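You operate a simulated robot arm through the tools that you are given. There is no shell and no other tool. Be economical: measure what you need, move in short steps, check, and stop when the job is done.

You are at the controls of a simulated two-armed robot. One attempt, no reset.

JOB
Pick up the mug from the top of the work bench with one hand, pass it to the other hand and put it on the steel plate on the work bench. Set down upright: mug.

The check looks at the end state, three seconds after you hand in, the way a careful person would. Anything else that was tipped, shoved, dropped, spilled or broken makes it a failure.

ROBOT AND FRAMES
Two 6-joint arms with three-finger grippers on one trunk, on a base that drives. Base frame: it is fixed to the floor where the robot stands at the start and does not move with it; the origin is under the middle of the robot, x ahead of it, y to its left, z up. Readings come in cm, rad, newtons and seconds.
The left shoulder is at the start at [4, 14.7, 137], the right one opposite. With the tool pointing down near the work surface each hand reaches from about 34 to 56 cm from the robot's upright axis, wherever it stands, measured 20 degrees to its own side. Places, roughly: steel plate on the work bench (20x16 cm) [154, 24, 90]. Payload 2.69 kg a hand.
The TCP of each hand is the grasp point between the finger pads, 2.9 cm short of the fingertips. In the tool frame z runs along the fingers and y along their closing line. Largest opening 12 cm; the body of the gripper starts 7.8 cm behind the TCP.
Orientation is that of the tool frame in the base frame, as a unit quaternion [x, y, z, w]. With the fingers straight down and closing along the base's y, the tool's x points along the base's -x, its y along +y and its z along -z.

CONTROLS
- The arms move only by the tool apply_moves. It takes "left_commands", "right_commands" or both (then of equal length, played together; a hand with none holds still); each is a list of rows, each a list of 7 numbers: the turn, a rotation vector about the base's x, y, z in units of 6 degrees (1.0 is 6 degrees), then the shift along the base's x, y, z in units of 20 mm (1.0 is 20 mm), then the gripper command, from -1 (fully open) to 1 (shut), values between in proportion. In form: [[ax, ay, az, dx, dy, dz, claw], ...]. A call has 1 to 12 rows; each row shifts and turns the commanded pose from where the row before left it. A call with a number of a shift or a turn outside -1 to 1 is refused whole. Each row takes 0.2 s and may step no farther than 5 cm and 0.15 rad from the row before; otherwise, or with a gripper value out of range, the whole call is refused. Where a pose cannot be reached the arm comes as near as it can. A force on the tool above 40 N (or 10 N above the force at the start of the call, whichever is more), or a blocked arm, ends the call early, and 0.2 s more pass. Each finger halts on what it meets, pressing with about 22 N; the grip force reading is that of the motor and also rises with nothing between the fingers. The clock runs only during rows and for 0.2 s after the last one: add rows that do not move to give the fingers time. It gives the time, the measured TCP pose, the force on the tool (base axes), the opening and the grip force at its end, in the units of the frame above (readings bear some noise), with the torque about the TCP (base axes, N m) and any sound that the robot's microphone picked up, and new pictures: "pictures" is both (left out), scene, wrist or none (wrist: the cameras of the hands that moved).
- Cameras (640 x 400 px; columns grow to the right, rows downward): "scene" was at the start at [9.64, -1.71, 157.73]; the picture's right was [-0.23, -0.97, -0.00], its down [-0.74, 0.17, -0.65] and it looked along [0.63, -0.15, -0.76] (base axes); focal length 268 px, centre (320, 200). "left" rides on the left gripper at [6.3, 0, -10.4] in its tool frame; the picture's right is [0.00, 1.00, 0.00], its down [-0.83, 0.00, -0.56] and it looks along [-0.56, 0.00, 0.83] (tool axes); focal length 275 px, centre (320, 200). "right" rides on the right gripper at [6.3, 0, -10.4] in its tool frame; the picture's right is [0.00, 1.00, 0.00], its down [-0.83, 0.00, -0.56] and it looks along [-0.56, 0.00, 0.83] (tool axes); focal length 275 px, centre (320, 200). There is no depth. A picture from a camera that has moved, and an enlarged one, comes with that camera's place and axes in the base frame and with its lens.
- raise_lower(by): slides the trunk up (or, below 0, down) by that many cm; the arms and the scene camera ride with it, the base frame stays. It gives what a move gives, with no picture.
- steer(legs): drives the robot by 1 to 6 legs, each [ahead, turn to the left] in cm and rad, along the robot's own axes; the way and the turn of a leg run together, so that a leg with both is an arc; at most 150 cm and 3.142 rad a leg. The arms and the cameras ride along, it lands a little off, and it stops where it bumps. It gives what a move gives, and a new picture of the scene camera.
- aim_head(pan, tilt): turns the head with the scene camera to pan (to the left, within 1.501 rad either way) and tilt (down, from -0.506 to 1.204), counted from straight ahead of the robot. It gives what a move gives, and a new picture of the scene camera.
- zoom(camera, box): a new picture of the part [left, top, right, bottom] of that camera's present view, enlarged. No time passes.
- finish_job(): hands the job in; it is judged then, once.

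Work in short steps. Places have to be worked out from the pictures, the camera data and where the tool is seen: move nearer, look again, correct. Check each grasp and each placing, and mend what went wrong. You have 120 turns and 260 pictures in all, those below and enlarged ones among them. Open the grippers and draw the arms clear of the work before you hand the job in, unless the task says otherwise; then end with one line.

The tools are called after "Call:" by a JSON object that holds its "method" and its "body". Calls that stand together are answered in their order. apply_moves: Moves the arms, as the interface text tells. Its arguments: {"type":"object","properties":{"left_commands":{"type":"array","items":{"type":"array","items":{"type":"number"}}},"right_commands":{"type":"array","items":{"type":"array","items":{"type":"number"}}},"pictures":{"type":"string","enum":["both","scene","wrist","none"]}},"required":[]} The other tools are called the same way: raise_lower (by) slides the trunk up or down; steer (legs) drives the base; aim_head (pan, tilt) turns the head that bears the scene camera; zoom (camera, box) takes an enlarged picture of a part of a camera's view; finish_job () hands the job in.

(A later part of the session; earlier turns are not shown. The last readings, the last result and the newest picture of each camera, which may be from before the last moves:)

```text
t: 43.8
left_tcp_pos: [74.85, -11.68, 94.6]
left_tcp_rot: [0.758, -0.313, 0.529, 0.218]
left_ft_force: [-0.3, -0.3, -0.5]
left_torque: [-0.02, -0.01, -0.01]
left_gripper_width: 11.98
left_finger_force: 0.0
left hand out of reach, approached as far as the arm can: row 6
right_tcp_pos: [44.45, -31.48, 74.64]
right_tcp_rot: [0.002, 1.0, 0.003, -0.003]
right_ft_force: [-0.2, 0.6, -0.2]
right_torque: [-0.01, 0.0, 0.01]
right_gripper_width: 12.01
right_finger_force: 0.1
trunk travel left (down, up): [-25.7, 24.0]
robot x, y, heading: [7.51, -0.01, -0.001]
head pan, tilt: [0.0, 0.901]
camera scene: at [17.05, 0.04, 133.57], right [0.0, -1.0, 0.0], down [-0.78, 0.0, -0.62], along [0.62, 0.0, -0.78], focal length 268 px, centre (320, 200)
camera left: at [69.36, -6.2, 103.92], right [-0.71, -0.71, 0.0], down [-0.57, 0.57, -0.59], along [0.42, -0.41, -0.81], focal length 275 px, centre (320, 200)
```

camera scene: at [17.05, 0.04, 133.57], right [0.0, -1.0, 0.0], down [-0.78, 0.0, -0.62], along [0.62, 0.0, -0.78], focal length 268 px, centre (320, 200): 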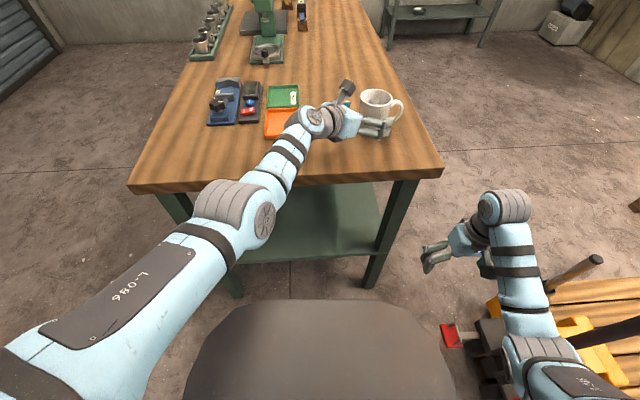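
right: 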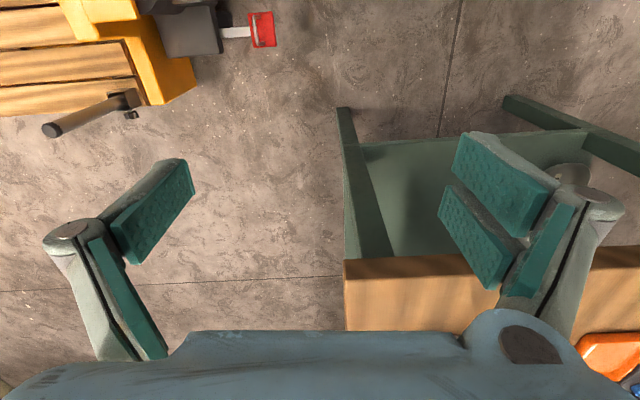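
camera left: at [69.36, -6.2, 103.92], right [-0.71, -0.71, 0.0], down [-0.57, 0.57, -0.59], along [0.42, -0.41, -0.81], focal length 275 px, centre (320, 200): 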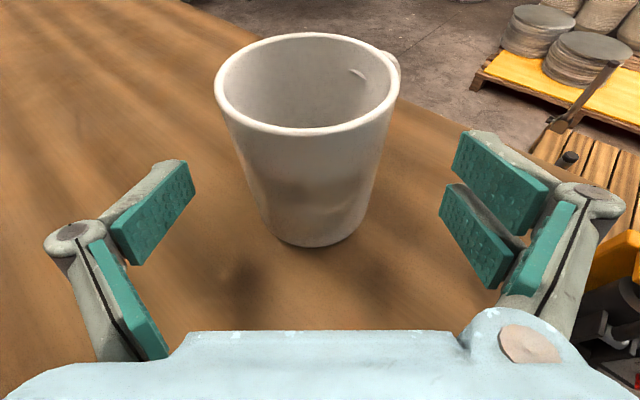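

I'm about 2.3 cm short of the mug axis, and the arm is at full stretch. I back the hand off 5 cm, creep the base 2.5 cm forward and approach again.

Call:
{"method": "apply_moves", "body": {"left_commands": [[0, 0, 0, -0.5, 0.5, 0, -1], [0, 0, 0, -0.5, 0.5, 0, -1], [0, 0, 0, -0.5, 0.5, 0, -1], [0, 0, 0, -0.5, 0.5, 0, -1], [0, 0, 0, 0, 0, 0, -1]], "pictures": "none"}}

Call:
{"method": "steer", "body": {"legs": [[2.5, 0]]}}

```text
t: 45.0
left_tcp_pos: [70.82, -7.61, 94.37]
left_tcp_rot: [0.757, -0.313, 0.53, 0.22]
left_ft_force: [0.7, 0.4, 0.4]
left_torque: [0.01, 0.01, -0.05]
left_gripper_width: 11.99
left_finger_force: 0.1
right_tcp_pos: [44.4, -31.53, 74.65]
right_tcp_rot: [0.002, 1.0, 0.003, -0.002]
right_ft_force: [-0.4, -0.2, -0.4]
right_torque: [-0.02, 0.0, 0.0]
right_gripper_width: 11.99
right_finger_force: 0.1
trunk travel left (down, up): [-25.7, 24.0]
robot x, y, heading: [7.63, -0.24, 0.003]
head pan, tilt: [0.0, 0.901]
```

```text
t: 45.9
left_tcp_pos: [73.14, -7.64, 94.78]
left_tcp_rot: [0.756, -0.314, 0.531, 0.219]
left_ft_force: [-0.8, -0.3, 0.4]
left_torque: [0.02, 0.0, 0.05]
left_gripper_width: 12.02
left_finger_force: 0.0
right_tcp_pos: [46.66, -31.5, 74.69]
right_tcp_rot: [0.001, 1.0, 0.002, -0.001]
right_ft_force: [-0.3, 0.6, -0.2]
right_torque: [0.0, -0.05, -0.05]
right_gripper_width: 11.99
right_finger_force: 0.1
trunk travel left (down, up): [-25.7, 24.0]
robot x, y, heading: [9.62, -0.21, -0.005]
head pan, tilt: [0.0, 0.901]
camera scene: at [19.12, 0.06, 133.6], right [0.0, -1.0, 0.0], down [-0.78, 0.0, -0.62], along [0.62, 0.0, -0.78], focal length 268 px, centre (320, 200)
```

scene: 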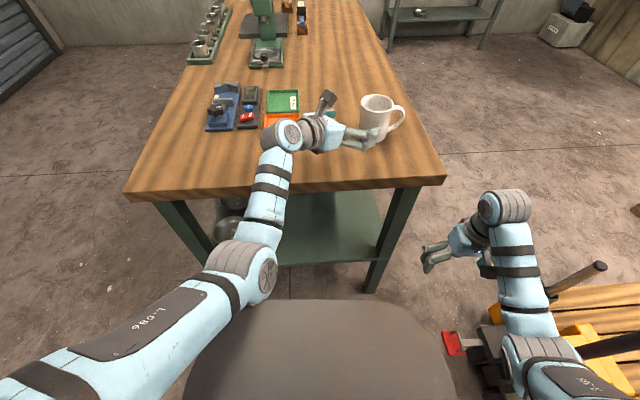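

The base moved 2 cm without a bump. I shift (-1,-1) cm sideways to re-centre, then advance 4.1 cm along the approach line.

Call:
{"method": "apply_moves", "body": {"left_commands": [[0, 0, 0, -0.5, -0.5, 0, -1], [0, 0, 0, 0.35, -0.35, 0, -1], [0, 0, 0, 0.35, -0.35, -0.05, -1], [0, 0, 0, 0.35, -0.35, -0.05, -1], [0, 0, 0, 0.35, -0.35, 0, -1], [0, 0, 0, 0.35, -0.35, 0, -1], [0, 0, 0, 0.35, -0.3, 0, -1], [0, 0, 0, 0, 0, 0, -1]], "pictures": "wrist"}}

```text
t: 47.6
left_tcp_pos: [76.43, -12.77, 94.47]
left_tcp_rot: [0.757, -0.313, 0.53, 0.218]
left_ft_force: [-0.7, 0.1, 0.3]
left_torque: [-0.01, 0.02, -0.01]
left_gripper_width: 12.01
left_finger_force: 0.1
right_tcp_pos: [46.94, -31.56, 74.68]
right_tcp_rot: [0.002, 1.0, 0.003, -0.003]
right_ft_force: [0.2, -0.1, 0.4]
right_torque: [-0.01, 0.02, 0.0]
right_gripper_width: 12.0
right_finger_force: 0.1
trunk travel left (down, up): [-25.7, 24.0]
robot x, y, heading: [9.48, -0.02, 0.0]
head pan, tilt: [0.0, 0.901]
camera left: at [70.91, -7.34, 103.81], right [-0.71, -0.71, 0.0], down [-0.57, 0.57, -0.59], along [0.42, -0.41, -0.81], focal length 275 px, centre (320, 200)
```

left: 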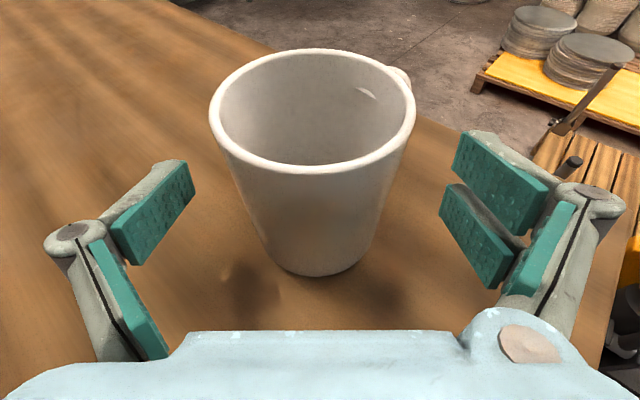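

The jaws straddle the mug, with the axis about 0.9 cm ahead of the TCP. I go 0.8 cm further and close.

Call:
{"method": "apply_moves", "body": {"left_commands": [[0, 0, 0, 0.28, -0.28, 0, -1], [0, 0, 0, 0, 0, 0, -0.4], [0, 0, 0, 0, 0, 0, 0], [0, 0, 0, 0, 0, 0, 0.3], [0, 0, 0, 0, 0, 0, 0.6], [0, 0, 0, 0, 0, 0, 1], [0, 0, 0, 0, 0, 0, 1], [0, 0, 0, 0, 0, 0, 1]], "pictures": "both"}}

```text
t: 49.5
left_tcp_pos: [76.95, -13.25, 94.23]
left_tcp_rot: [0.757, -0.313, 0.53, 0.219]
left_ft_force: [1.3, 1.2, 1.6]
left_torque: [0.15, -0.19, 0.05]
left_gripper_width: 7.74
left_finger_force: 21.8
right_tcp_pos: [46.95, -31.5, 74.61]
right_tcp_rot: [0.002, 1.0, 0.002, -0.002]
right_ft_force: [-0.1, -0.2, 0.4]
right_torque: [0.02, 0.01, 0.0]
right_gripper_width: 12.01
right_finger_force: 0.1
trunk travel left (down, up): [-25.7, 24.0]
robot x, y, heading: [9.94, -0.15, -0.001]
head pan, tilt: [0.0, 0.901]
camera scene: at [19.54, 0.07, 133.57], right [0.0, -1.0, 0.0], down [-0.78, 0.0, -0.62], along [0.62, 0.0, -0.78], focal length 268 px, centre (320, 200)
camera left: at [71.45, -7.83, 103.76], right [-0.71, -0.71, 0.0], down [-0.57, 0.57, -0.59], along [0.42, -0.41, -0.81], focal length 275 px, centre (320, 200)
```

scene: 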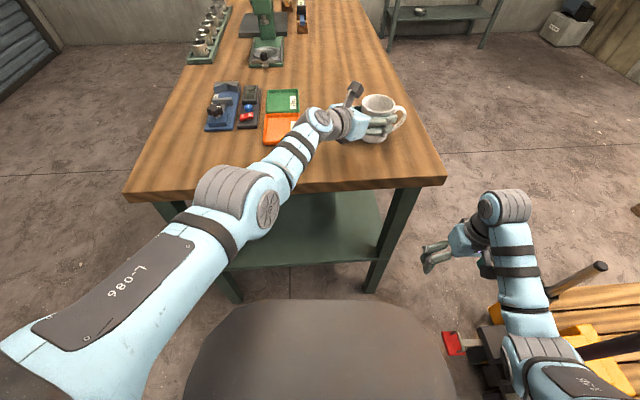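
left: 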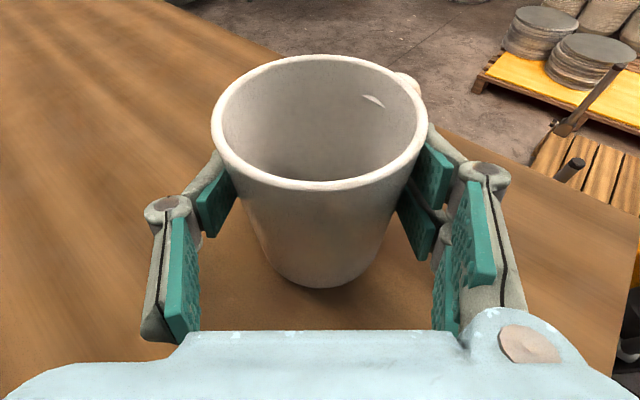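

The grip holds at 7.74 cm width and 22 N. I lift straight up 10 cm.

Call:
{"method": "apply_moves", "body": {"left_commands": [[0, 0, 0, 0, 0, 0.4, 1], [0, 0, 0, 0, 0, 0.6, 1], [0, 0, 0, 0, 0, 0.7, 1], [0, 0, 0, 0, 0, 0.7, 1], [0, 0, 0, 0, 0, 0.7, 1], [0, 0, 0, 0, 0, 0.7, 1], [0, 0, 0, 0, 0, 0.6, 1], [0, 0, 0, 0, 0, 0.4, 1], [0, 0, 0, 0, 0, 0, 1]], "pictures": "both"}}

```text
t: 51.5
left_tcp_pos: [77.03, -13.17, 103.83]
left_tcp_rot: [0.758, -0.313, 0.529, 0.219]
left_ft_force: [0.7, 0.1, -2.4]
left_torque: [0.04, 0.05, 0.0]
left_gripper_width: 7.72
left_finger_force: 22.2
right_tcp_pos: [47.0, -31.6, 74.58]
right_tcp_rot: [0.002, 1.0, 0.003, -0.002]
right_ft_force: [-0.4, 0.1, 0.5]
right_torque: [0.02, -0.01, 0.0]
right_gripper_width: 11.97
right_finger_force: 0.0
trunk travel left (down, up): [-25.7, 24.0]
robot x, y, heading: [9.58, 0.22, -0.008]
head pan, tilt: [0.0, 0.901]
camera scene: at [19.61, 0.02, 133.56], right [0.0, -1.0, 0.0], down [-0.78, 0.0, -0.62], along [0.62, 0.0, -0.78], focal length 268 px, centre (320, 200)
camera left: at [71.56, -7.87, 113.38], right [-0.71, -0.71, 0.0], down [-0.57, 0.57, -0.59], along [0.42, -0.41, -0.81], focal length 275 px, centre (320, 200)
```

scene: 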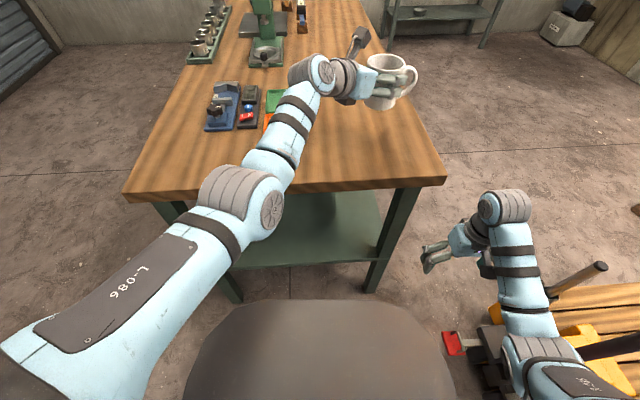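
left: 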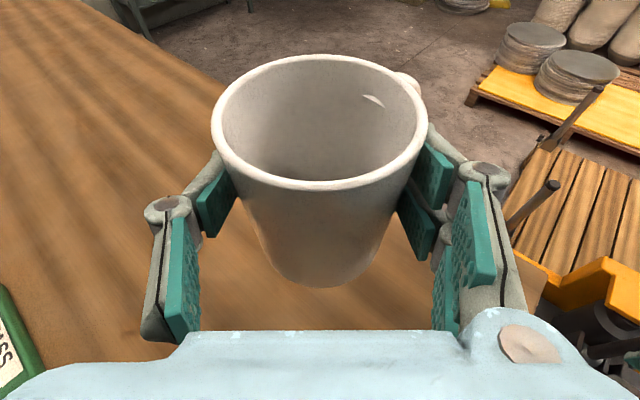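

The mug is lifted cleanly and upright. I back off to x≈0 so both hands can meet in front of the robot, clear of the bench, and raise the trunk.

Call:
{"method": "steer", "body": {"legs": [[-10, 0]]}}

Call:
{"method": "raise_lower", "body": {"by": 18}}

Call:
{"method": "apply_moves", "body": {"left_commands": [[0, 0, 0, -0.8, 0.1, -0.6, 1], [0, 0, 0, -0.8, 0.1, -0.6, 1], [0, 0, 0, -0.8, 0.1, -0.6, 1], [0, 0, 0, -0.8, 0.1, -0.6, 1], [0, 0, 0, -0.8, 0.1, -0.6, 1], [0, 0, 0, -0.8, 0.1, -0.6, 1], [0, 0, 0, -0.8, 0.1, -0.6, 1], [0, 0, 0, -0.8, 0.1, -0.6, 1], [0, 0, 0, -0.8, 0.1, -0.6, 1], [0, 0, 0, -0.8, 0.1, -0.6, 1], [0, 0, 0, 0, 0, 0, 1]], "pictures": "both"}}

```text
t: 52.6
left_tcp_pos: [67.21, -13.27, 103.91]
left_tcp_rot: [0.758, -0.313, 0.529, 0.219]
left_ft_force: [-0.6, -0.6, -2.9]
left_torque: [0.07, 0.02, 0.02]
left_gripper_width: 7.72
left_finger_force: 22.0
right_tcp_pos: [37.08, -31.48, 74.57]
right_tcp_rot: [0.001, 1.0, 0.003, -0.004]
right_ft_force: [0.7, 0.0, 0.6]
right_torque: [-0.01, -0.01, 0.0]
right_gripper_width: 12.0
right_finger_force: 0.1
trunk travel left (down, up): [-25.7, 24.0]
robot x, y, heading: [0.09, 0.08, 0.002]
head pan, tilt: [0.0, 0.901]
camera scene: at [9.77, 0.03, 133.55], right [0.0, -1.0, 0.0], down [-0.78, 0.0, -0.62], along [0.62, 0.0, -0.78], focal length 268 px, centre (320, 200)
```

scene: 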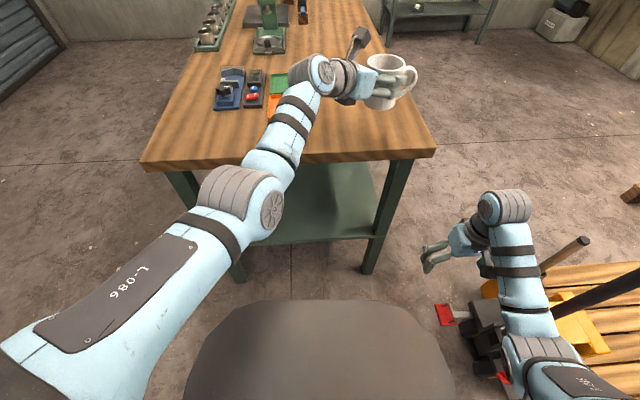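

```text
t: 54.6
left_tcp_pos: [67.02, -13.27, 121.91]
left_tcp_rot: [0.758, -0.313, 0.53, 0.219]
left_ft_force: [0.6, 0.2, -3.9]
left_torque: [0.05, -0.01, 0.05]
left_gripper_width: 7.72
left_finger_force: 21.7
right_tcp_pos: [37.15, -31.5, 92.62]
right_tcp_rot: [0.002, 1.0, 0.002, -0.003]
right_ft_force: [-0.1, 0.6, 0.2]
right_torque: [0.01, 0.0, 0.02]
right_gripper_width: 12.01
right_finger_force: 0.0
trunk travel left (down, up): [-43.7, 6.0]
robot x, y, heading: [-0.11, -0.17, -0.005]
head pan, tilt: [0.0, 0.901]
```

```text
t: 56.8
left_tcp_pos: [57.79, 0.42, 107.81]
left_tcp_rot: [0.771, -0.326, 0.527, 0.147]
left_ft_force: [-0.1, -0.8, -2.7]
left_torque: [0.03, 0.02, -0.05]
left_gripper_width: 7.74
left_finger_force: 22.2
left hand out of reach, approached as far as the arm can: row 1, 2, 3, 4, 5, 6, 7, 8, 9, 10
right_tcp_pos: [36.95, -31.47, 92.57]
right_tcp_rot: [0.002, 1.0, 0.002, -0.002]
right_ft_force: [-0.1, -1.3, 0.3]
right_torque: [0.02, 0.01, 0.0]
right_gripper_width: 11.98
right_finger_force: 0.0
trunk travel left (down, up): [-43.7, 6.0]
robot x, y, heading: [-0.59, 0.15, -0.005]
head pan, tilt: [0.0, 0.901]
stopped in row 11 (left hand): the arm was blocked; the commanded pose is now the measured one
camera scene: at [9.6, 0.12, 151.59], right [0.0, -1.0, 0.0], down [-0.78, 0.0, -0.62], along [0.62, 0.0, -0.78], focal length 268 px, centre (320, 200)
camera left: at [51.67, 4.26, 117.69], right [-0.66, -0.74, -0.12], down [-0.59, 0.61, -0.53], along [0.47, -0.28, -0.84], focal length 275 px, centre (320, 200)
```

scene: 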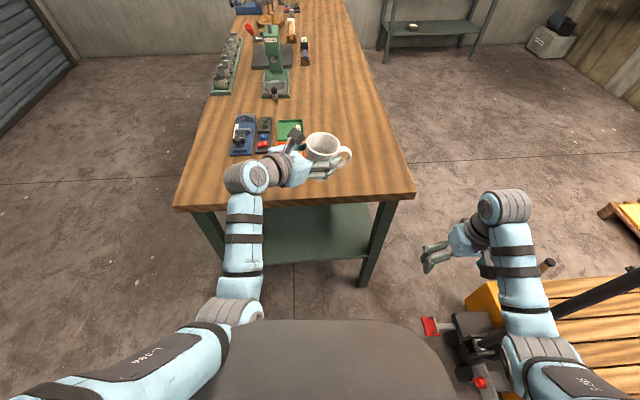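
left: 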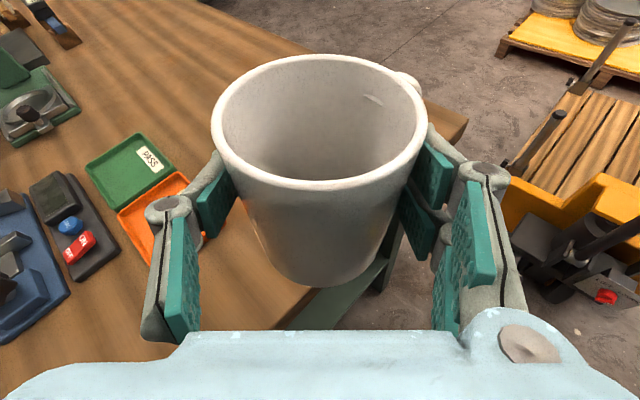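

The left arm ran into a limit on the way in, and the mug tilted about 8°, though the grip is firm. I restore the orientation in place before going on.

Call:
{"method": "apply_moves", "body": {"left_commands": [[-0.208, 0.05, -0.1, 0.1, 0, 0.1, 1], [-0.208, 0.05, -0.1, 0.1, 0, 0.1, 1], [-0.208, 0.05, -0.1, 0, 0, 0, 1], [-0.208, 0.05, -0.1, 0, 0, 0, 1], [-0.208, 0.05, -0.1, 0, 0, 0, 1], [-0.208, 0.05, -0.1, 0, 0, 0, 1], [0, 0, 0, 0, 0, 0, 1]], "pictures": "none"}}

```text
t: 58.4
left_tcp_pos: [58.2, 0.46, 108.39]
left_tcp_rot: [0.757, -0.312, 0.531, 0.22]
left_ft_force: [0.2, 0.7, -3.0]
left_torque: [0.06, 0.02, 0.01]
left_gripper_width: 7.72
left_finger_force: 22.3
right_tcp_pos: [37.12, -31.51, 92.57]
right_tcp_rot: [0.001, 1.0, 0.002, -0.002]
right_ft_force: [0.4, -0.9, 0.0]
right_torque: [-0.03, 0.0, -0.03]
right_gripper_width: 11.98
right_finger_force: 0.2
trunk travel left (down, up): [-43.7, 6.0]
robot x, y, heading: [-0.34, 0.06, -0.001]
head pan, tilt: [0.0, 0.901]
```

The orientation is restored. I now bring the mug to about (59,-7,108) and ready the right hand: yaw +60°, tilt 35°, so it can come down on the upper mug from the back-right, clear of the handle and the left hand.

Call:
{"method": "apply_moves", "body": {"left_commands": [[0, 0, 0, 0.08, -0.4, 0, 1], [0, 0, 0, 0.08, -0.4, 0, 1], [0, 0, 0, 0.08, -0.4, 0, 1], [0, 0, 0, 0.08, -0.4, 0, 1], [0, 0, 0, 0.08, -0.4, 0, 1], [0, 0, 0, 0, -0.4, 0, 1], [0, 0, 0, 0, -0.4, 0, 1], [0, 0, 0, 0, -0.4, 0, 1], [0, 0, 0, 0, -0.4, 0, 1], [0, 0, 0, 0, 0, 0, 1]], "right_commands": [[0, 0, 1, 0.2, 0, 1, -1], [0, 0, 1, 0.2, 0, 1, -1], [0, 0, 1, 0.2, 0, 1, -1], [0, 0, 1, 0.2, 0, 1, -1], [0, 0, 1, 0.2, 0, 1, -1], [0, 0, 1, 0.2, 0, 1, -1], [0, 0, 1, 0.2, 0, 1, -1], [0, 0, 1, 0.2, 0, 1, -1], [0, 0, 1, 0.2, 0, 1, -1], [0, 0, 1, 0.2, 0, 1, -1]], "pictures": "none"}}

Call:
{"method": "apply_moves", "body": {"right_commands": [[0.842, -0.486, 0, 0.2, 0, 0.3, -1], [0.842, -0.486, 0, 0.2, 0, 0.3, -1], [0.842, -0.486, 0, 0.2, 0, 0.3, -1], [0.842, -0.486, 0, 0.2, 0, 0.3, -1], [0.842, -0.486, 0, 0.2, 0, 0.3, -1], [0.842, -0.486, 0, 0.2, 0, 0.3, -1], [0, 0, 0, 0, 0, 0, -1]], "pictures": "both"}}

```text
t: 60.8
left_tcp_pos: [60.05, -3.21, 106.8]
left_tcp_rot: [0.769, -0.314, 0.526, 0.184]
left_ft_force: [-1.1, 0.5, -2.7]
left_torque: [0.05, 0.05, 0.03]
left_gripper_width: 7.72
left_finger_force: 22.1
right_tcp_pos: [46.01, -38.7, 99.03]
right_tcp_rot: [-0.5, 0.866, 0.001, -0.003]
right_ft_force: [0.0, -0.5, 0.2]
right_torque: [-0.01, -0.01, -0.01]
right_gripper_width: 12.02
right_finger_force: 0.1
right hand out of reach, approached as far as the arm can: row 1, 2, 3, 4, 5, 6, 7, 8, 9, 10
trunk travel left (down, up): [-43.7, 6.0]
robot x, y, heading: [-0.19, -0.11, 0.004]
head pan, tilt: [0.0, 0.901]
stopped in row 10 (left hand): the arm was blocked; the commanded pose is now the measured one
```

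```text
t: 62.4
left_tcp_pos: [60.05, -3.13, 106.76]
left_tcp_rot: [0.768, -0.314, 0.526, 0.186]
left_ft_force: [0.0, -0.3, -2.6]
left_torque: [0.05, 0.08, 0.02]
left_gripper_width: 7.71
left_finger_force: 22.3
right_tcp_pos: [48.41, -38.77, 102.78]
right_tcp_rot: [-0.477, 0.827, 0.151, 0.258]
right_ft_force: [-0.6, -0.1, 0.2]
right_torque: [0.0, 0.0, 0.01]
right_gripper_width: 12.0
right_finger_force: 0.0
trunk travel left (down, up): [-43.7, 6.0]
robot x, y, heading: [-0.05, -0.07, -0.0]
head pan, tilt: [0.0, 0.901]
camera scene: at [9.66, 0.04, 151.59], right [0.0, -1.0, 0.0], down [-0.78, 0.0, -0.62], along [0.62, 0.0, -0.78], focal length 268 px, centre (320, 200)
camera right: at [42.77, -48.36, 107.66], right [-0.87, 0.5, 0.0], down [0.18, 0.32, 0.93], along [0.46, 0.81, -0.36], focal length 275 px, centre (320, 200)
```

scene: 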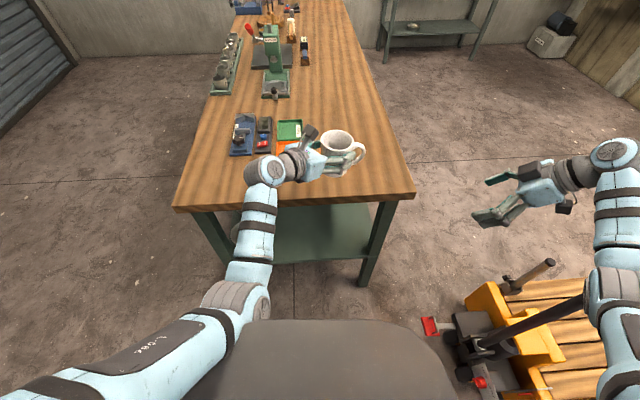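
right: 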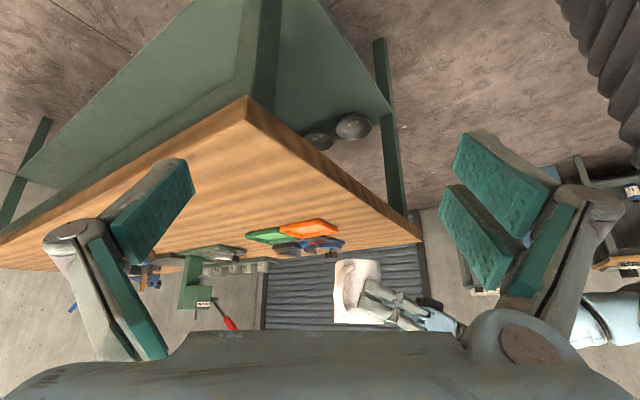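

The left wrist hits a joint limit when pulled in toward -y, but positions near (60,1.5) and lower are known to work. I move the mug there, to z≈101, and restore its upright orientation.

Call:
{"method": "apply_moves", "body": {"left_commands": [[-0.2, 0, -0.1, 0.05, 0.3, 0, 1], [-0.18, 0.02, -0.14, 0.05, 0.3, 0, 1], [-0.18, 0.02, -0.13, 0.05, 0.3, -0.3, 1], [0, 0, 0, 0.05, 0.3, -0.5, 1], [0, 0, 0, 0.05, 0.3, -0.5, 1], [0, 0, 0, 0, 0.3, -0.5, 1], [0, 0, 0, 0, 0.3, -0.5, 1], [0, 0, 0, 0, 0.2, -0.5, 1], [0, 0, 0, 0, 0, 0, 1]], "pictures": "both"}}

```text
t: 64.4
left_tcp_pos: [60.56, 1.33, 101.23]
left_tcp_rot: [0.758, -0.312, 0.53, 0.22]
left_ft_force: [0.9, -0.7, -2.8]
left_torque: [0.02, 0.02, 0.01]
left_gripper_width: 7.74
left_finger_force: 21.7
right_tcp_pos: [48.38, -38.67, 102.76]
right_tcp_rot: [-0.477, 0.826, 0.152, 0.258]
right_ft_force: [0.1, -0.5, -0.3]
right_torque: [0.01, -0.01, 0.0]
right_gripper_width: 12.01
right_finger_force: 0.1
trunk travel left (down, up): [-43.7, 6.0]
robot x, y, heading: [-0.24, 0.1, -0.002]
head pan, tilt: [0.0, 0.901]
camera scene: at [9.65, 0.04, 151.59], right [0.0, -1.0, 0.0], down [-0.78, 0.0, -0.62], along [0.62, 0.0, -0.78], focal length 268 px, centre (320, 200)
camera left: at [55.03, 6.69, 110.7], right [-0.71, -0.71, 0.0], down [-0.57, 0.57, -0.59], along [0.42, -0.42, -0.81], focal length 275 px, centre (320, 200)
```

scene: 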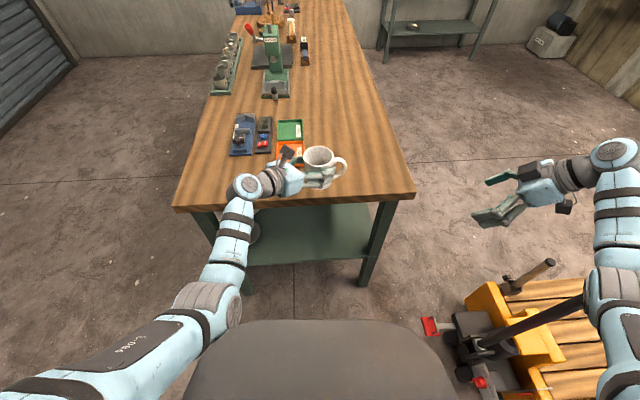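
left: 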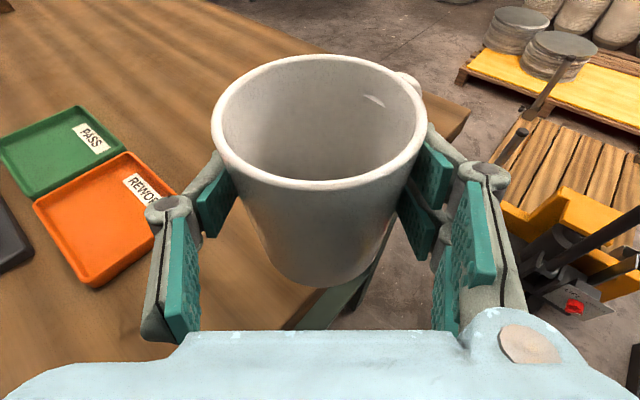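

The mug is upright at (60.8,1.2) with its rim near z 106. I bring the right hand to a staging point back-right and above, with the jaws preset to about 10 cm.

Call:
{"method": "apply_moves", "body": {"right_commands": [[0, 0, 0, 0.23, 0.9, 0.36, -0.667], [0, 0, 0, 0.23, 0.9, 0.36, -0.667], [0, 0, 0, 0.23, 0.9, 0.36, -0.667], [0, 0, 0, 0.23, 0.9, 0.36, -0.667], [0, 0, 0, 0.23, 0.9, 0.36, -0.667], [0, 0, 0, 0.23, 0.9, 0.36, -0.667], [0, 0, 0, 0.23, 0.9, 0.36, -0.667], [0, 0, 0, 0.23, 0.9, 0.36, -0.667], [0, 0, 0, 0.23, 0.9, 0.36, -0.667], [0, 0, 0, 0, 0, 0, -0.667]], "pictures": "both"}}

```text
t: 66.6
left_tcp_pos: [60.54, 1.23, 101.38]
left_tcp_rot: [0.758, -0.311, 0.53, 0.219]
left_ft_force: [0.3, -0.5, -2.3]
left_torque: [0.04, 0.06, 0.03]
left_gripper_width: 7.74
left_finger_force: 22.3
right_tcp_pos: [52.65, -22.69, 109.28]
right_tcp_rot: [-0.477, 0.826, 0.151, 0.258]
right_ft_force: [0.6, -0.4, 1.0]
right_torque: [-0.04, 0.02, -0.02]
right_gripper_width: 9.98
right_finger_force: 0.0
trunk travel left (down, up): [-43.7, 6.0]
robot x, y, heading: [0.05, 0.38, -0.001]
head pan, tilt: [0.0, 0.901]
camera scene: at [9.64, 0.03, 151.59], right [0.0, -1.0, 0.0], down [-0.78, 0.0, -0.62], along [0.62, 0.0, -0.78], focal length 268 px, centre (320, 200)
camera right: at [47.0, -32.24, 114.17], right [-0.87, 0.5, 0.0], down [0.18, 0.32, 0.93], along [0.46, 0.81, -0.37], focal length 275 px, centre (320, 200)
```

scene: 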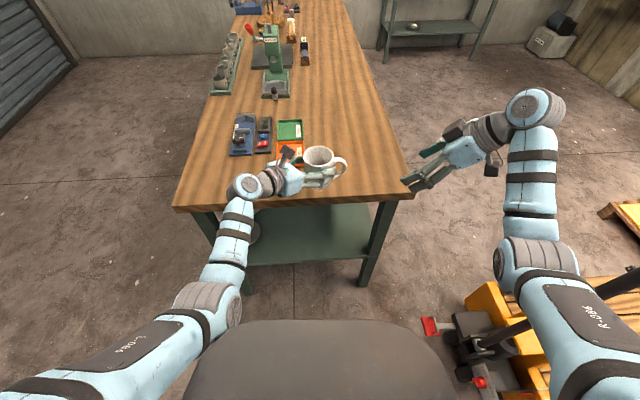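
right: 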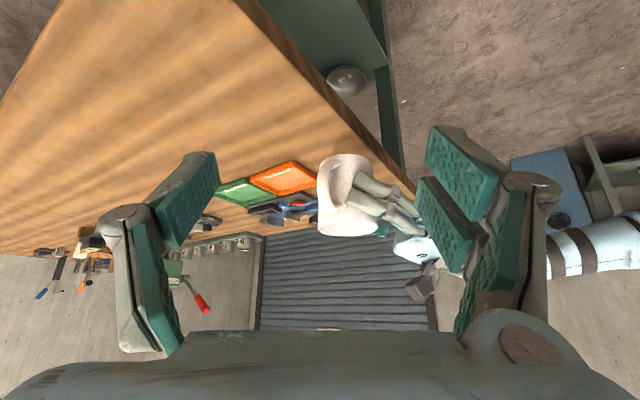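

The right hand is tracking well. Next is the pre-grasp point, 12 cm back along its tool axis: (57.4,-4.8,113.5).

Call:
{"method": "apply_moves", "body": {"right_commands": [[0, 0, 0, 0.2, 0.6, 0.5, -0.667], [0, 0, 0, 0.2, 0.85, 0.4, -0.667], [0, 0, 0, 0.25, 0.9, 0.4, -0.667], [0, 0, 0, 0.25, 0.9, 0.4, -0.667], [0, 0, 0, 0.25, 0.9, 0.4, -0.667], [0, 0, 0, 0.25, 0.9, 0, -0.667], [0, 0, 0, 0.25, 0.9, 0, -0.667], [0, 0, 0, 0.25, 0.9, 0, -0.667], [0, 0, 0, 0.25, 0.9, 0, -0.667], [0, 0, 0, 0.25, 0.9, 0, -0.667], [0, 0, 0, 0, 0.3, 0, -0.667], [0, 0, 0, 0, 0, 0, -0.667]], "pictures": "both"}}

Call:
{"method": "zoom", "body": {"camera": "scene", "box": [240, 110, 400, 210]}}

```text
t: 69.2
left_tcp_pos: [60.44, 1.18, 101.34]
left_tcp_rot: [0.758, -0.312, 0.529, 0.22]
left_ft_force: [-0.3, 0.2, -3.2]
left_torque: [0.04, 0.02, 0.03]
left_gripper_width: 7.72
left_finger_force: 21.9
right_tcp_pos: [57.39, -4.5, 113.64]
right_tcp_rot: [-0.476, 0.827, 0.15, 0.258]
right_ft_force: [-0.4, 0.5, 0.3]
right_torque: [0.0, -0.01, 0.02]
right_gripper_width: 10.0
right_finger_force: 0.1
trunk travel left (down, up): [-43.7, 6.0]
robot x, y, heading: [-0.44, 0.33, 0.003]
head pan, tilt: [0.0, 0.901]
camera scene: at [9.65, 0.04, 151.59], right [0.0, -1.0, 0.0], down [-0.78, 0.0, -0.62], along [0.62, 0.0, -0.78], focal length 268 px, centre (320, 200)
camera right: at [51.79, -14.14, 118.39], right [-0.87, 0.5, 0.0], down [0.18, 0.32, 0.93], along [0.46, 0.81, -0.37], focal length 275 px, centre (320, 200)
```

scene: 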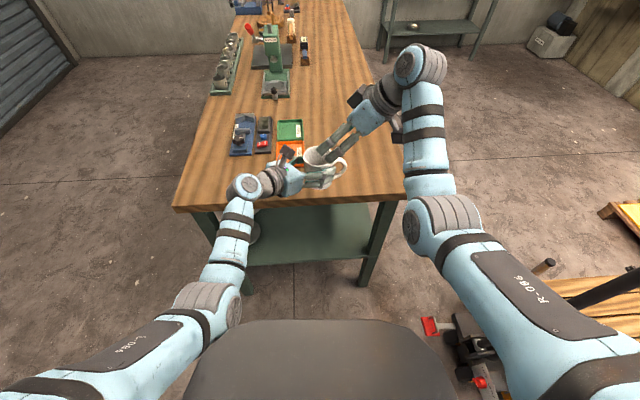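
right: 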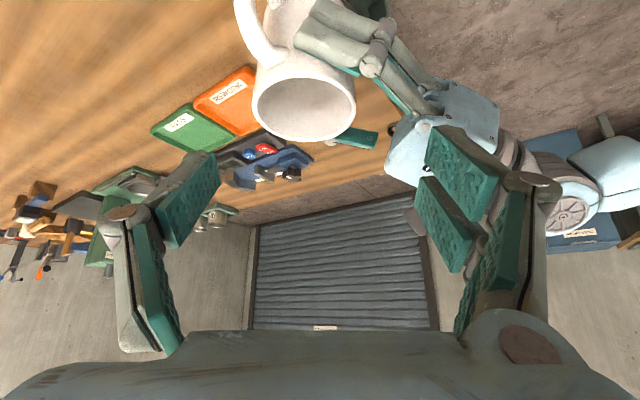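

```text
4.00 times, centred on (320, 160) of scene
camera zoom: at [9.65, 0.04, 151.59], right [0.0, -1.0, 0.0], down [-0.78, 0.0, -0.62], along [0.62, 0.0, -0.78], focal length 1073 px, centre (320, 360)
```

zoom: 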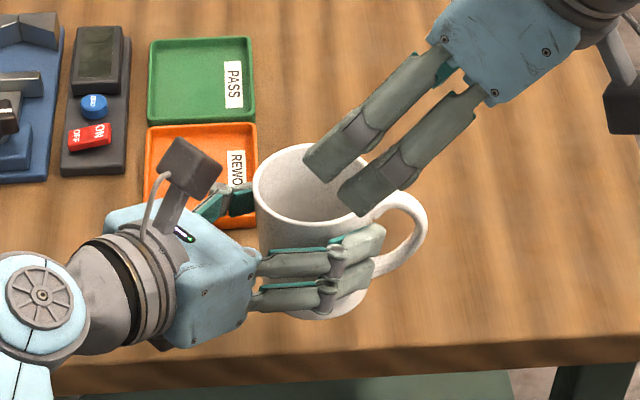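

The pictures put the mug axis nearer (61.2,0.3) with the rim at about 104.6. I descend halfway along the tool axis with that correction and check.

Call:
{"method": "apply_moves", "body": {"right_commands": [[0, 0, 0, 0.2, 0.24, -0.5, -0.667], [0, 0, 0, 0.2, 0.24, -0.5, -0.667], [0, 0, 0, 0.2, 0.24, -0.5, -0.667], [0, 0, 0, 0.2, 0.24, -0.5, -0.667], [0, 0, 0, 0.2, 0.24, -0.5, -0.667], [0, 0, 0, 0.2, 0.25, -0.5, -0.667], [0, 0, 0, 0, 0, 0, -0.667]], "pictures": "both"}}

Call:
{"method": "zoom", "body": {"camera": "scene", "box": [240, 110, 400, 210]}}

Call:
{"method": "zoom", "body": {"camera": "left", "box": [0, 0, 640, 400]}}

```text
t: 70.8
left_tcp_pos: [60.49, 1.22, 101.27]
left_tcp_rot: [0.757, -0.312, 0.53, 0.221]
left_ft_force: [0.5, 0.4, -2.6]
left_torque: [0.05, 0.01, 0.02]
left_gripper_width: 7.74
left_finger_force: 22.2
right_tcp_pos: [59.65, -1.71, 107.46]
right_tcp_rot: [-0.477, 0.826, 0.152, 0.258]
right_ft_force: [-0.3, -0.3, -0.9]
right_torque: [-0.03, -0.01, 0.0]
right_gripper_width: 10.01
right_finger_force: 0.0
trunk travel left (down, up): [-43.7, 6.0]
robot x, y, heading: [-0.1, 0.05, 0.002]
head pan, tilt: [0.0, 0.901]
camera scene: at [9.65, 0.07, 151.59], right [0.0, -1.0, 0.0], down [-0.78, 0.0, -0.62], along [0.62, 0.0, -0.78], focal length 268 px, centre (320, 200)
camera right: at [54.11, -11.38, 112.34], right [-0.87, 0.5, 0.0], down [0.18, 0.32, 0.93], along [0.46, 0.81, -0.37], focal length 275 px, centre (320, 200)
```

scene: 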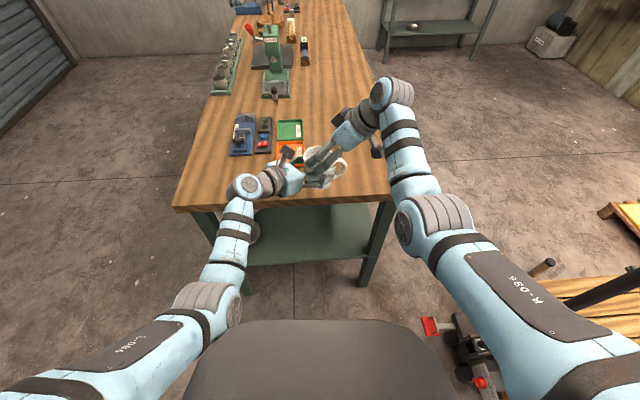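
right: 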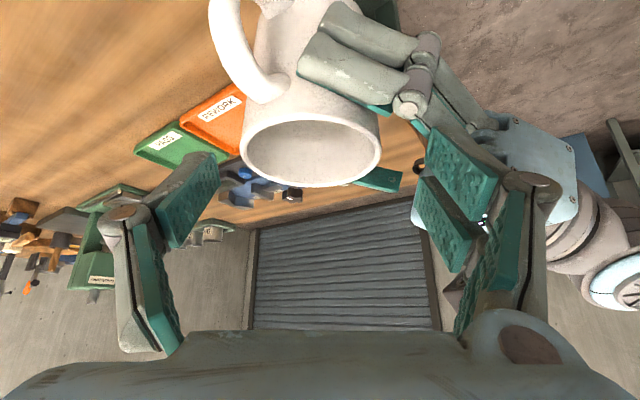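

```text
4.00 times, centred on (320, 160) of scene
camera zoom: at [9.65, 0.07, 151.59], right [0.0, -1.0, 0.0], down [-0.78, 0.0, -0.62], along [0.62, 0.0, -0.78], focal length 1073 px, centre (320, 360)
```

zoom: 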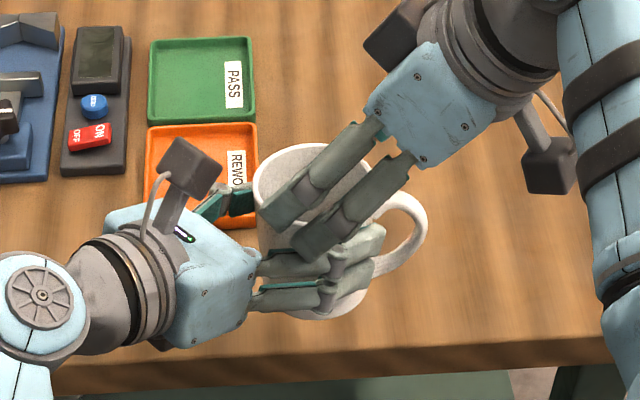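

```text
1.00 times, centred on (320, 200) of left (not enlarged: the box is as wide or as high as the picture)
camera zoom: at [55.03, 6.69, 110.72], right [-0.71, -0.71, 0.0], down [-0.57, 0.57, -0.59], along [0.42, -0.42, -0.81], focal length 275 px, centre (320, 200)
```

zoom: 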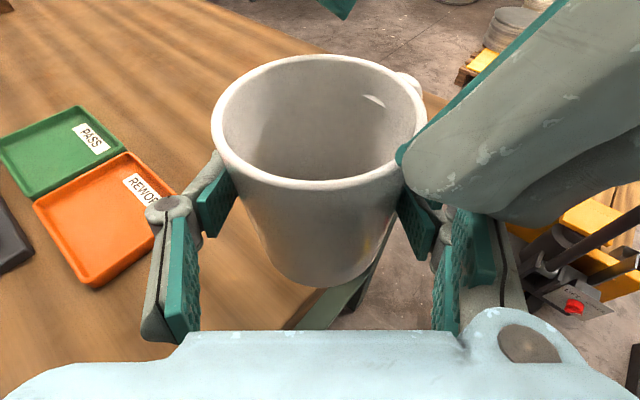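

The right gripper's forked finger (two tines) would come down beside the left hand's forked finger. I'll flip the right hand 180° about its tool axis so its single finger goes on that side. I retract along the approach first.

Call:
{"method": "apply_moves", "body": {"right_commands": [[0, 0, 0, -0.2, -0.24, 0.5, -0.667], [0, 0, 0, -0.2, -0.24, 0.5, -0.667], [0, 0, 0, -0.2, -0.24, 0.5, -0.667], [0, 0, 0, -0.2, -0.24, 0.5, -0.667], [0, 0, 0, -0.2, -0.24, 0.5, -0.667], [0, 0, 0, -0.2, -0.7, 0.5, -0.667], [0, 0, 0, -0.2, -0.9, 0, -0.667], [0, 0, 0, -0.2, -0.9, 0, -0.667], [0, 0, 0, -0.2, -0.9, 0, -0.667], [0, 0, 0, -0.2, -0.9, 0, -0.667], [0, 0, 0, -0.2, -0.9, 0, -0.667], [0, 0, 0, -0.2, -0.9, 0, -0.667]], "pictures": "none"}}

Call:
{"method": "apply_moves", "body": {"right_commands": [[0, 0, 0, 0, -0.9, -0.4, -0.667], [0, 0, 0, 0, -0.9, -0.4, -0.667], [0.344, 0.596, -0.983, 0, 0, 0, -0.667], [0.344, 0.596, -0.983, 0, 0, 0, -0.667], [0.344, 0.596, -0.983, 0, 0, 0, -0.667], [0.344, 0.596, -0.983, 0, 0, 0, -0.667], [0.344, 0.596, -0.983, 0, 0, 0, -0.667], [0.344, 0.596, -0.983, 0, 0, 0, -0.667], [0.344, 0.596, -0.983, 0, 0, 0, -0.667], [0.344, 0.596, -0.983, 0, 0, 0, -0.667], [0.344, 0.596, -0.983, 0, 0, 0, -0.667]], "pictures": "none"}}

```text
t: 73.4
left_tcp_pos: [60.55, 1.26, 101.3]
left_tcp_rot: [0.757, -0.312, 0.53, 0.22]
left_ft_force: [0.0, 0.1, -2.7]
left_torque: [0.02, 0.05, 0.06]
left_gripper_width: 7.71
left_finger_force: 21.8
right_tcp_pos: [54.89, -16.35, 113.52]
right_tcp_rot: [-0.477, 0.826, 0.151, 0.258]
right_ft_force: [0.3, -0.3, 0.0]
right_torque: [-0.01, 0.02, 0.0]
right_gripper_width: 9.99
right_finger_force: 0.0
trunk travel left (down, up): [-43.7, 6.0]
robot x, y, heading: [-0.1, -0.01, 0.003]
head pan, tilt: [0.0, 0.901]
```

```text
t: 75.8
left_tcp_pos: [60.51, 1.3, 101.27]
left_tcp_rot: [0.757, -0.312, 0.53, 0.22]
left_ft_force: [-0.2, -0.5, -1.8]
left_torque: [0.05, 0.02, 0.04]
left_gripper_width: 7.67
left_finger_force: 21.9
right_tcp_pos: [54.92, -19.93, 111.71]
right_tcp_rot: [0.041, 0.953, 0.269, 0.137]
right_ft_force: [0.2, -0.3, 0.7]
right_torque: [0.0, -0.01, -0.03]
right_gripper_width: 10.01
right_finger_force: 0.0
trunk travel left (down, up): [-43.7, 6.0]
robot x, y, heading: [-0.13, 0.39, 0.004]
head pan, tilt: [0.0, 0.901]
```

The rotation is tracking fine. I continue with the remaining 16 rows.

Call:
{"method": "apply_moves", "body": {"right_commands": [[0.344, 0.596, -0.983, 0, 0, 0, -0.667], [0.344, 0.596, -0.983, 0, 0, 0, -0.667], [0.344, 0.596, -0.983, 0, 0, 0, -0.667], [0.344, 0.596, -0.983, 0, 0, 0, -0.667], [0.344, 0.596, -0.983, 0, 0, 0, -0.667], [0.344, 0.596, -0.983, 0, 0, 0, -0.667], [0.344, 0.596, -0.983, 0, 0, 0, -0.667], [0.344, 0.596, -0.983, 0, 0, 0, -0.667]], "pictures": "none"}}

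Call:
{"method": "apply_moves", "body": {"right_commands": [[0.344, 0.596, -0.983, 0, 0, 0, -0.667], [0.344, 0.596, -0.983, 0, 0, 0, -0.667], [0.344, 0.596, -0.983, 0, 0, 0, -0.667], [0.344, 0.596, -0.983, 0, 0, 0, -0.667], [0.344, 0.596, -0.983, 0, 0, 0, -0.667], [0.344, 0.596, -0.983, 0, 0, 0, -0.667], [0.344, 0.596, -0.983, 0, 0, 0, -0.667], [0.344, 0.596, -0.983, 0, 0, 0, -0.667], [0, 0, 0, 0, 0, 0, -0.667]], "pictures": "both"}}

```text
t: 77.6
left_tcp_pos: [60.43, 1.21, 101.16]
left_tcp_rot: [0.758, -0.312, 0.529, 0.22]
left_ft_force: [-0.2, 0.1, -3.2]
left_torque: [0.08, 0.06, -0.01]
left_gripper_width: 7.71
left_finger_force: 21.5
right_tcp_pos: [54.93, -19.87, 111.86]
right_tcp_rot: [0.496, 0.814, 0.303, -0.008]
right_ft_force: [-0.2, -0.5, 0.6]
right_torque: [0.0, 0.02, 0.0]
right_gripper_width: 10.02
right_finger_force: 0.1
trunk travel left (down, up): [-43.7, 6.0]
robot x, y, heading: [0.41, 0.03, -0.002]
head pan, tilt: [0.0, 0.901]
```

```text
t: 79.6
left_tcp_pos: [60.51, 1.18, 101.34]
left_tcp_rot: [0.757, -0.312, 0.53, 0.22]
left_ft_force: [0.4, 0.0, -3.0]
left_torque: [0.01, 0.03, 0.03]
left_gripper_width: 7.72
left_finger_force: 21.5
right_tcp_pos: [54.91, -19.9, 111.81]
right_tcp_rot: [0.827, 0.474, 0.262, -0.15]
right_ft_force: [1.1, 0.2, 0.6]
right_torque: [-0.05, 0.01, -0.05]
right_gripper_width: 9.99
right_finger_force: 0.0
trunk travel left (down, up): [-43.7, 6.0]
robot x, y, heading: [-0.16, -0.27, -0.0]
head pan, tilt: [0.0, 0.901]
camera scene: at [9.65, 0.05, 151.59], right [0.0, -1.0, 0.0], down [-0.78, 0.0, -0.62], along [0.62, 0.0, -0.78], focal length 268 px, centre (320, 200)
camera right: at [54.4, -20.58, 123.88], right [0.87, -0.5, 0.0], down [-0.5, -0.87, -0.02], along [0.01, 0.02, -1.0], focal length 275 px, centre (320, 200)
```

scene: 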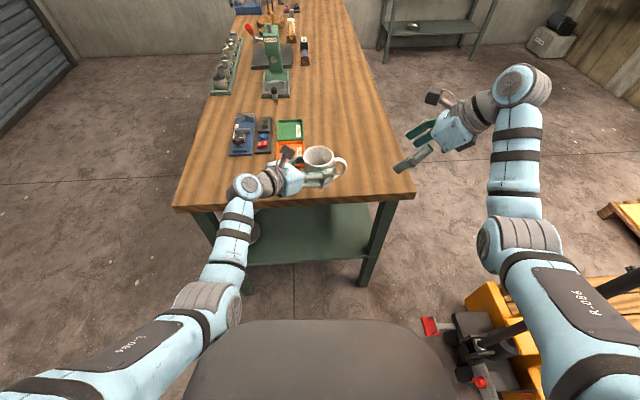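
right: 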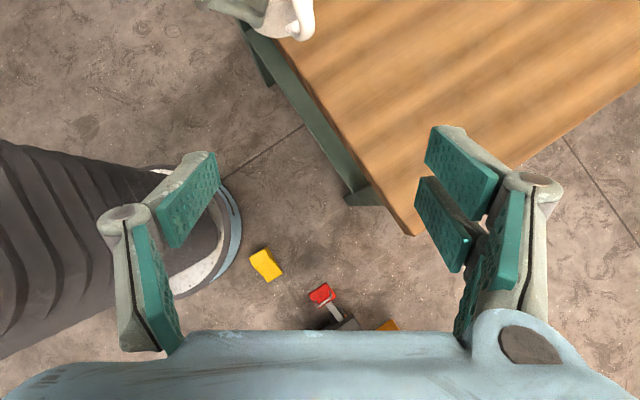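

Flipped successfully, and the right wrist camera now looks straight down. I move to the pre-grasp point.

Call:
{"method": "apply_moves", "body": {"right_commands": [[0, 0, 0, 0.17, 0.87, 0.3, -0.667], [0, 0, 0, 0.17, 0.87, 0.3, -0.667], [0, 0, 0, 0.17, 0.87, 0.2, -0.667], [0, 0, 0, 0.17, 0.87, 0.1, -0.667], [0, 0, 0, 0.17, 0.87, 0, -0.667], [0, 0, 0, 0.17, 0.87, 0, -0.667], [0, 0, 0, 0.17, 0.87, 0, -0.667], [0, 0, 0, 0.17, 0.87, 0, -0.667], [0, 0, 0, 0, 0, 0, -0.667]], "pictures": "both"}}

```text
t: 81.6
left_tcp_pos: [60.54, 1.21, 101.19]
left_tcp_rot: [0.757, -0.312, 0.529, 0.22]
left_ft_force: [0.2, -0.5, -3.0]
left_torque: [0.04, 0.04, 0.05]
left_gripper_width: 7.72
left_finger_force: 22.7
right_tcp_pos: [57.65, -5.93, 113.7]
right_tcp_rot: [0.826, 0.475, 0.262, -0.151]
right_ft_force: [0.3, -1.2, 0.2]
right_torque: [0.0, 0.03, 0.01]
right_gripper_width: 9.99
right_finger_force: 0.0
trunk travel left (down, up): [-43.7, 6.0]
robot x, y, heading: [-0.54, 0.21, 0.006]
head pan, tilt: [0.0, 0.901]
camera scene: at [9.65, 0.05, 151.59], right [0.0, -1.0, 0.0], down [-0.78, 0.0, -0.62], along [0.62, 0.0, -0.78], focal length 268 px, centre (320, 200)
camera right: at [57.11, -6.61, 125.72], right [0.87, -0.5, 0.0], down [-0.5, -0.87, -0.02], along [0.01, 0.02, -1.0], focal length 275 px, centre (320, 200)
```

scene: 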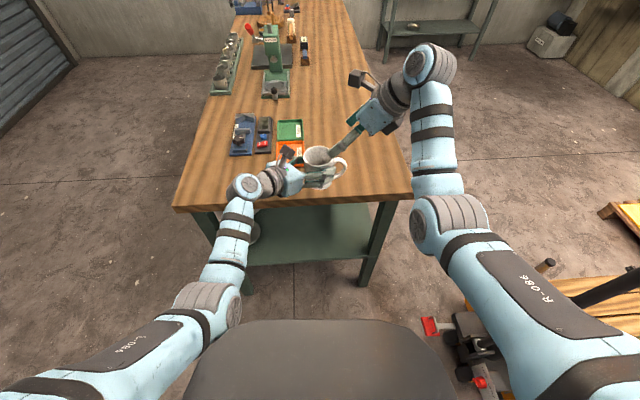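
right: 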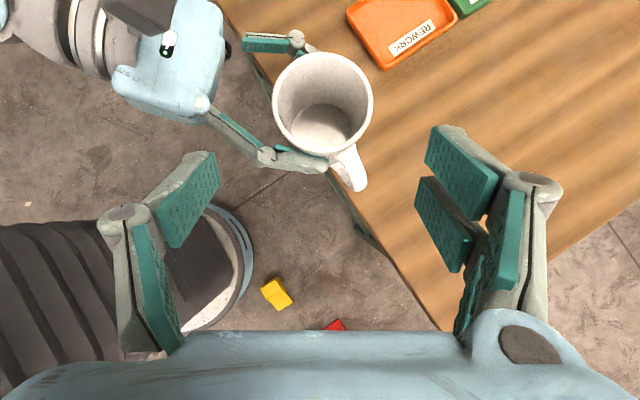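

The rim centre is confirmed at (61.2,0.3), z≈104.4. I yaw the right hand by 8° for more room between the left hand's fingers, align, and descend to just above the rim.

Call:
{"method": "apply_moves", "body": {"right_commands": [[0, 0, -0.67, -0.25, 0.1, 0, -0.667], [0, 0, -0.67, -0.25, 0.1, 0, -0.667], [0, 0, 0, 0.225, 0.29, -0.53, -0.667], [0, 0, 0, 0.225, 0.29, -0.53, -0.667], [0, 0, 0, 0.225, 0.29, -0.53, -0.667], [0, 0, 0, 0.225, 0.29, -0.53, -0.667], [0, 0, 0, 0.225, 0.29, -0.53, -0.667], [0, 0, 0, 0, 0, 0, -0.667]], "pictures": "wrist"}}

Call:
{"method": "zoom", "body": {"camera": "left", "box": [0, 0, 640, 400]}}

```text
t: 83.4
left_tcp_pos: [60.37, 1.17, 101.35]
left_tcp_rot: [0.757, -0.312, 0.53, 0.221]
left_ft_force: [0.1, 0.7, -2.2]
left_torque: [0.05, 0.01, 0.01]
left_gripper_width: 7.69
left_finger_force: 22.0
right_tcp_pos: [58.94, -2.47, 108.18]
right_tcp_rot: [0.858, 0.416, 0.271, -0.132]
right_ft_force: [-0.8, -0.2, -0.2]
right_torque: [0.0, 0.03, 0.0]
right_gripper_width: 9.99
right_finger_force: 0.0
trunk travel left (down, up): [-43.7, 6.0]
robot x, y, heading: [0.16, -0.08, -0.0]
head pan, tilt: [0.0, 0.901]
camera right: at [58.24, -3.19, 120.29], right [0.79, -0.62, 0.0], down [-0.62, -0.79, -0.02], along [0.02, 0.02, -1.0], focal length 275 px, centre (320, 200)
```

right: 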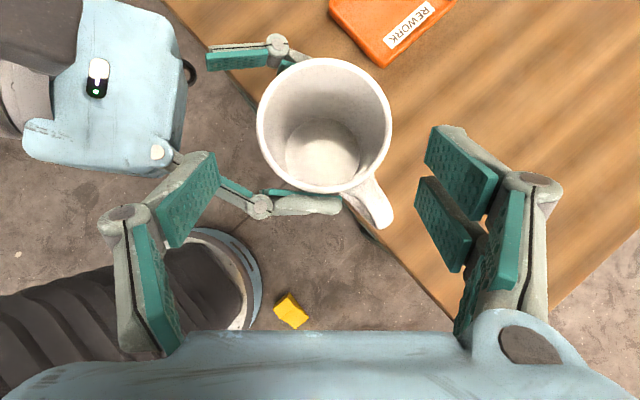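

```text
1.00 times, centred on (320, 200) of left (not enlarged: the box is as wide or as high as the picture)
camera zoom: at [55.03, 6.7, 110.73], right [-0.71, -0.71, 0.0], down [-0.57, 0.57, -0.59], along [0.42, -0.42, -0.81], focal length 275 px, centre (320, 200)
```

zoom: 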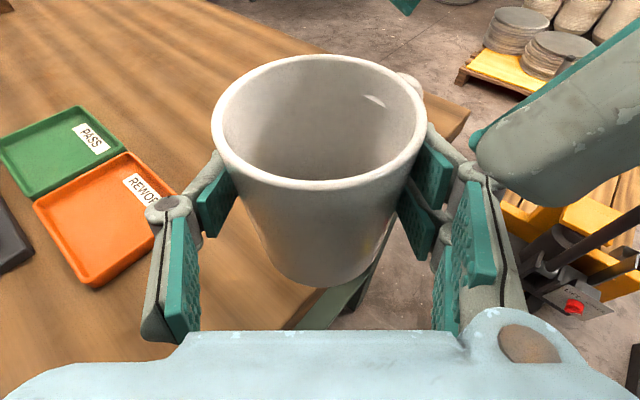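

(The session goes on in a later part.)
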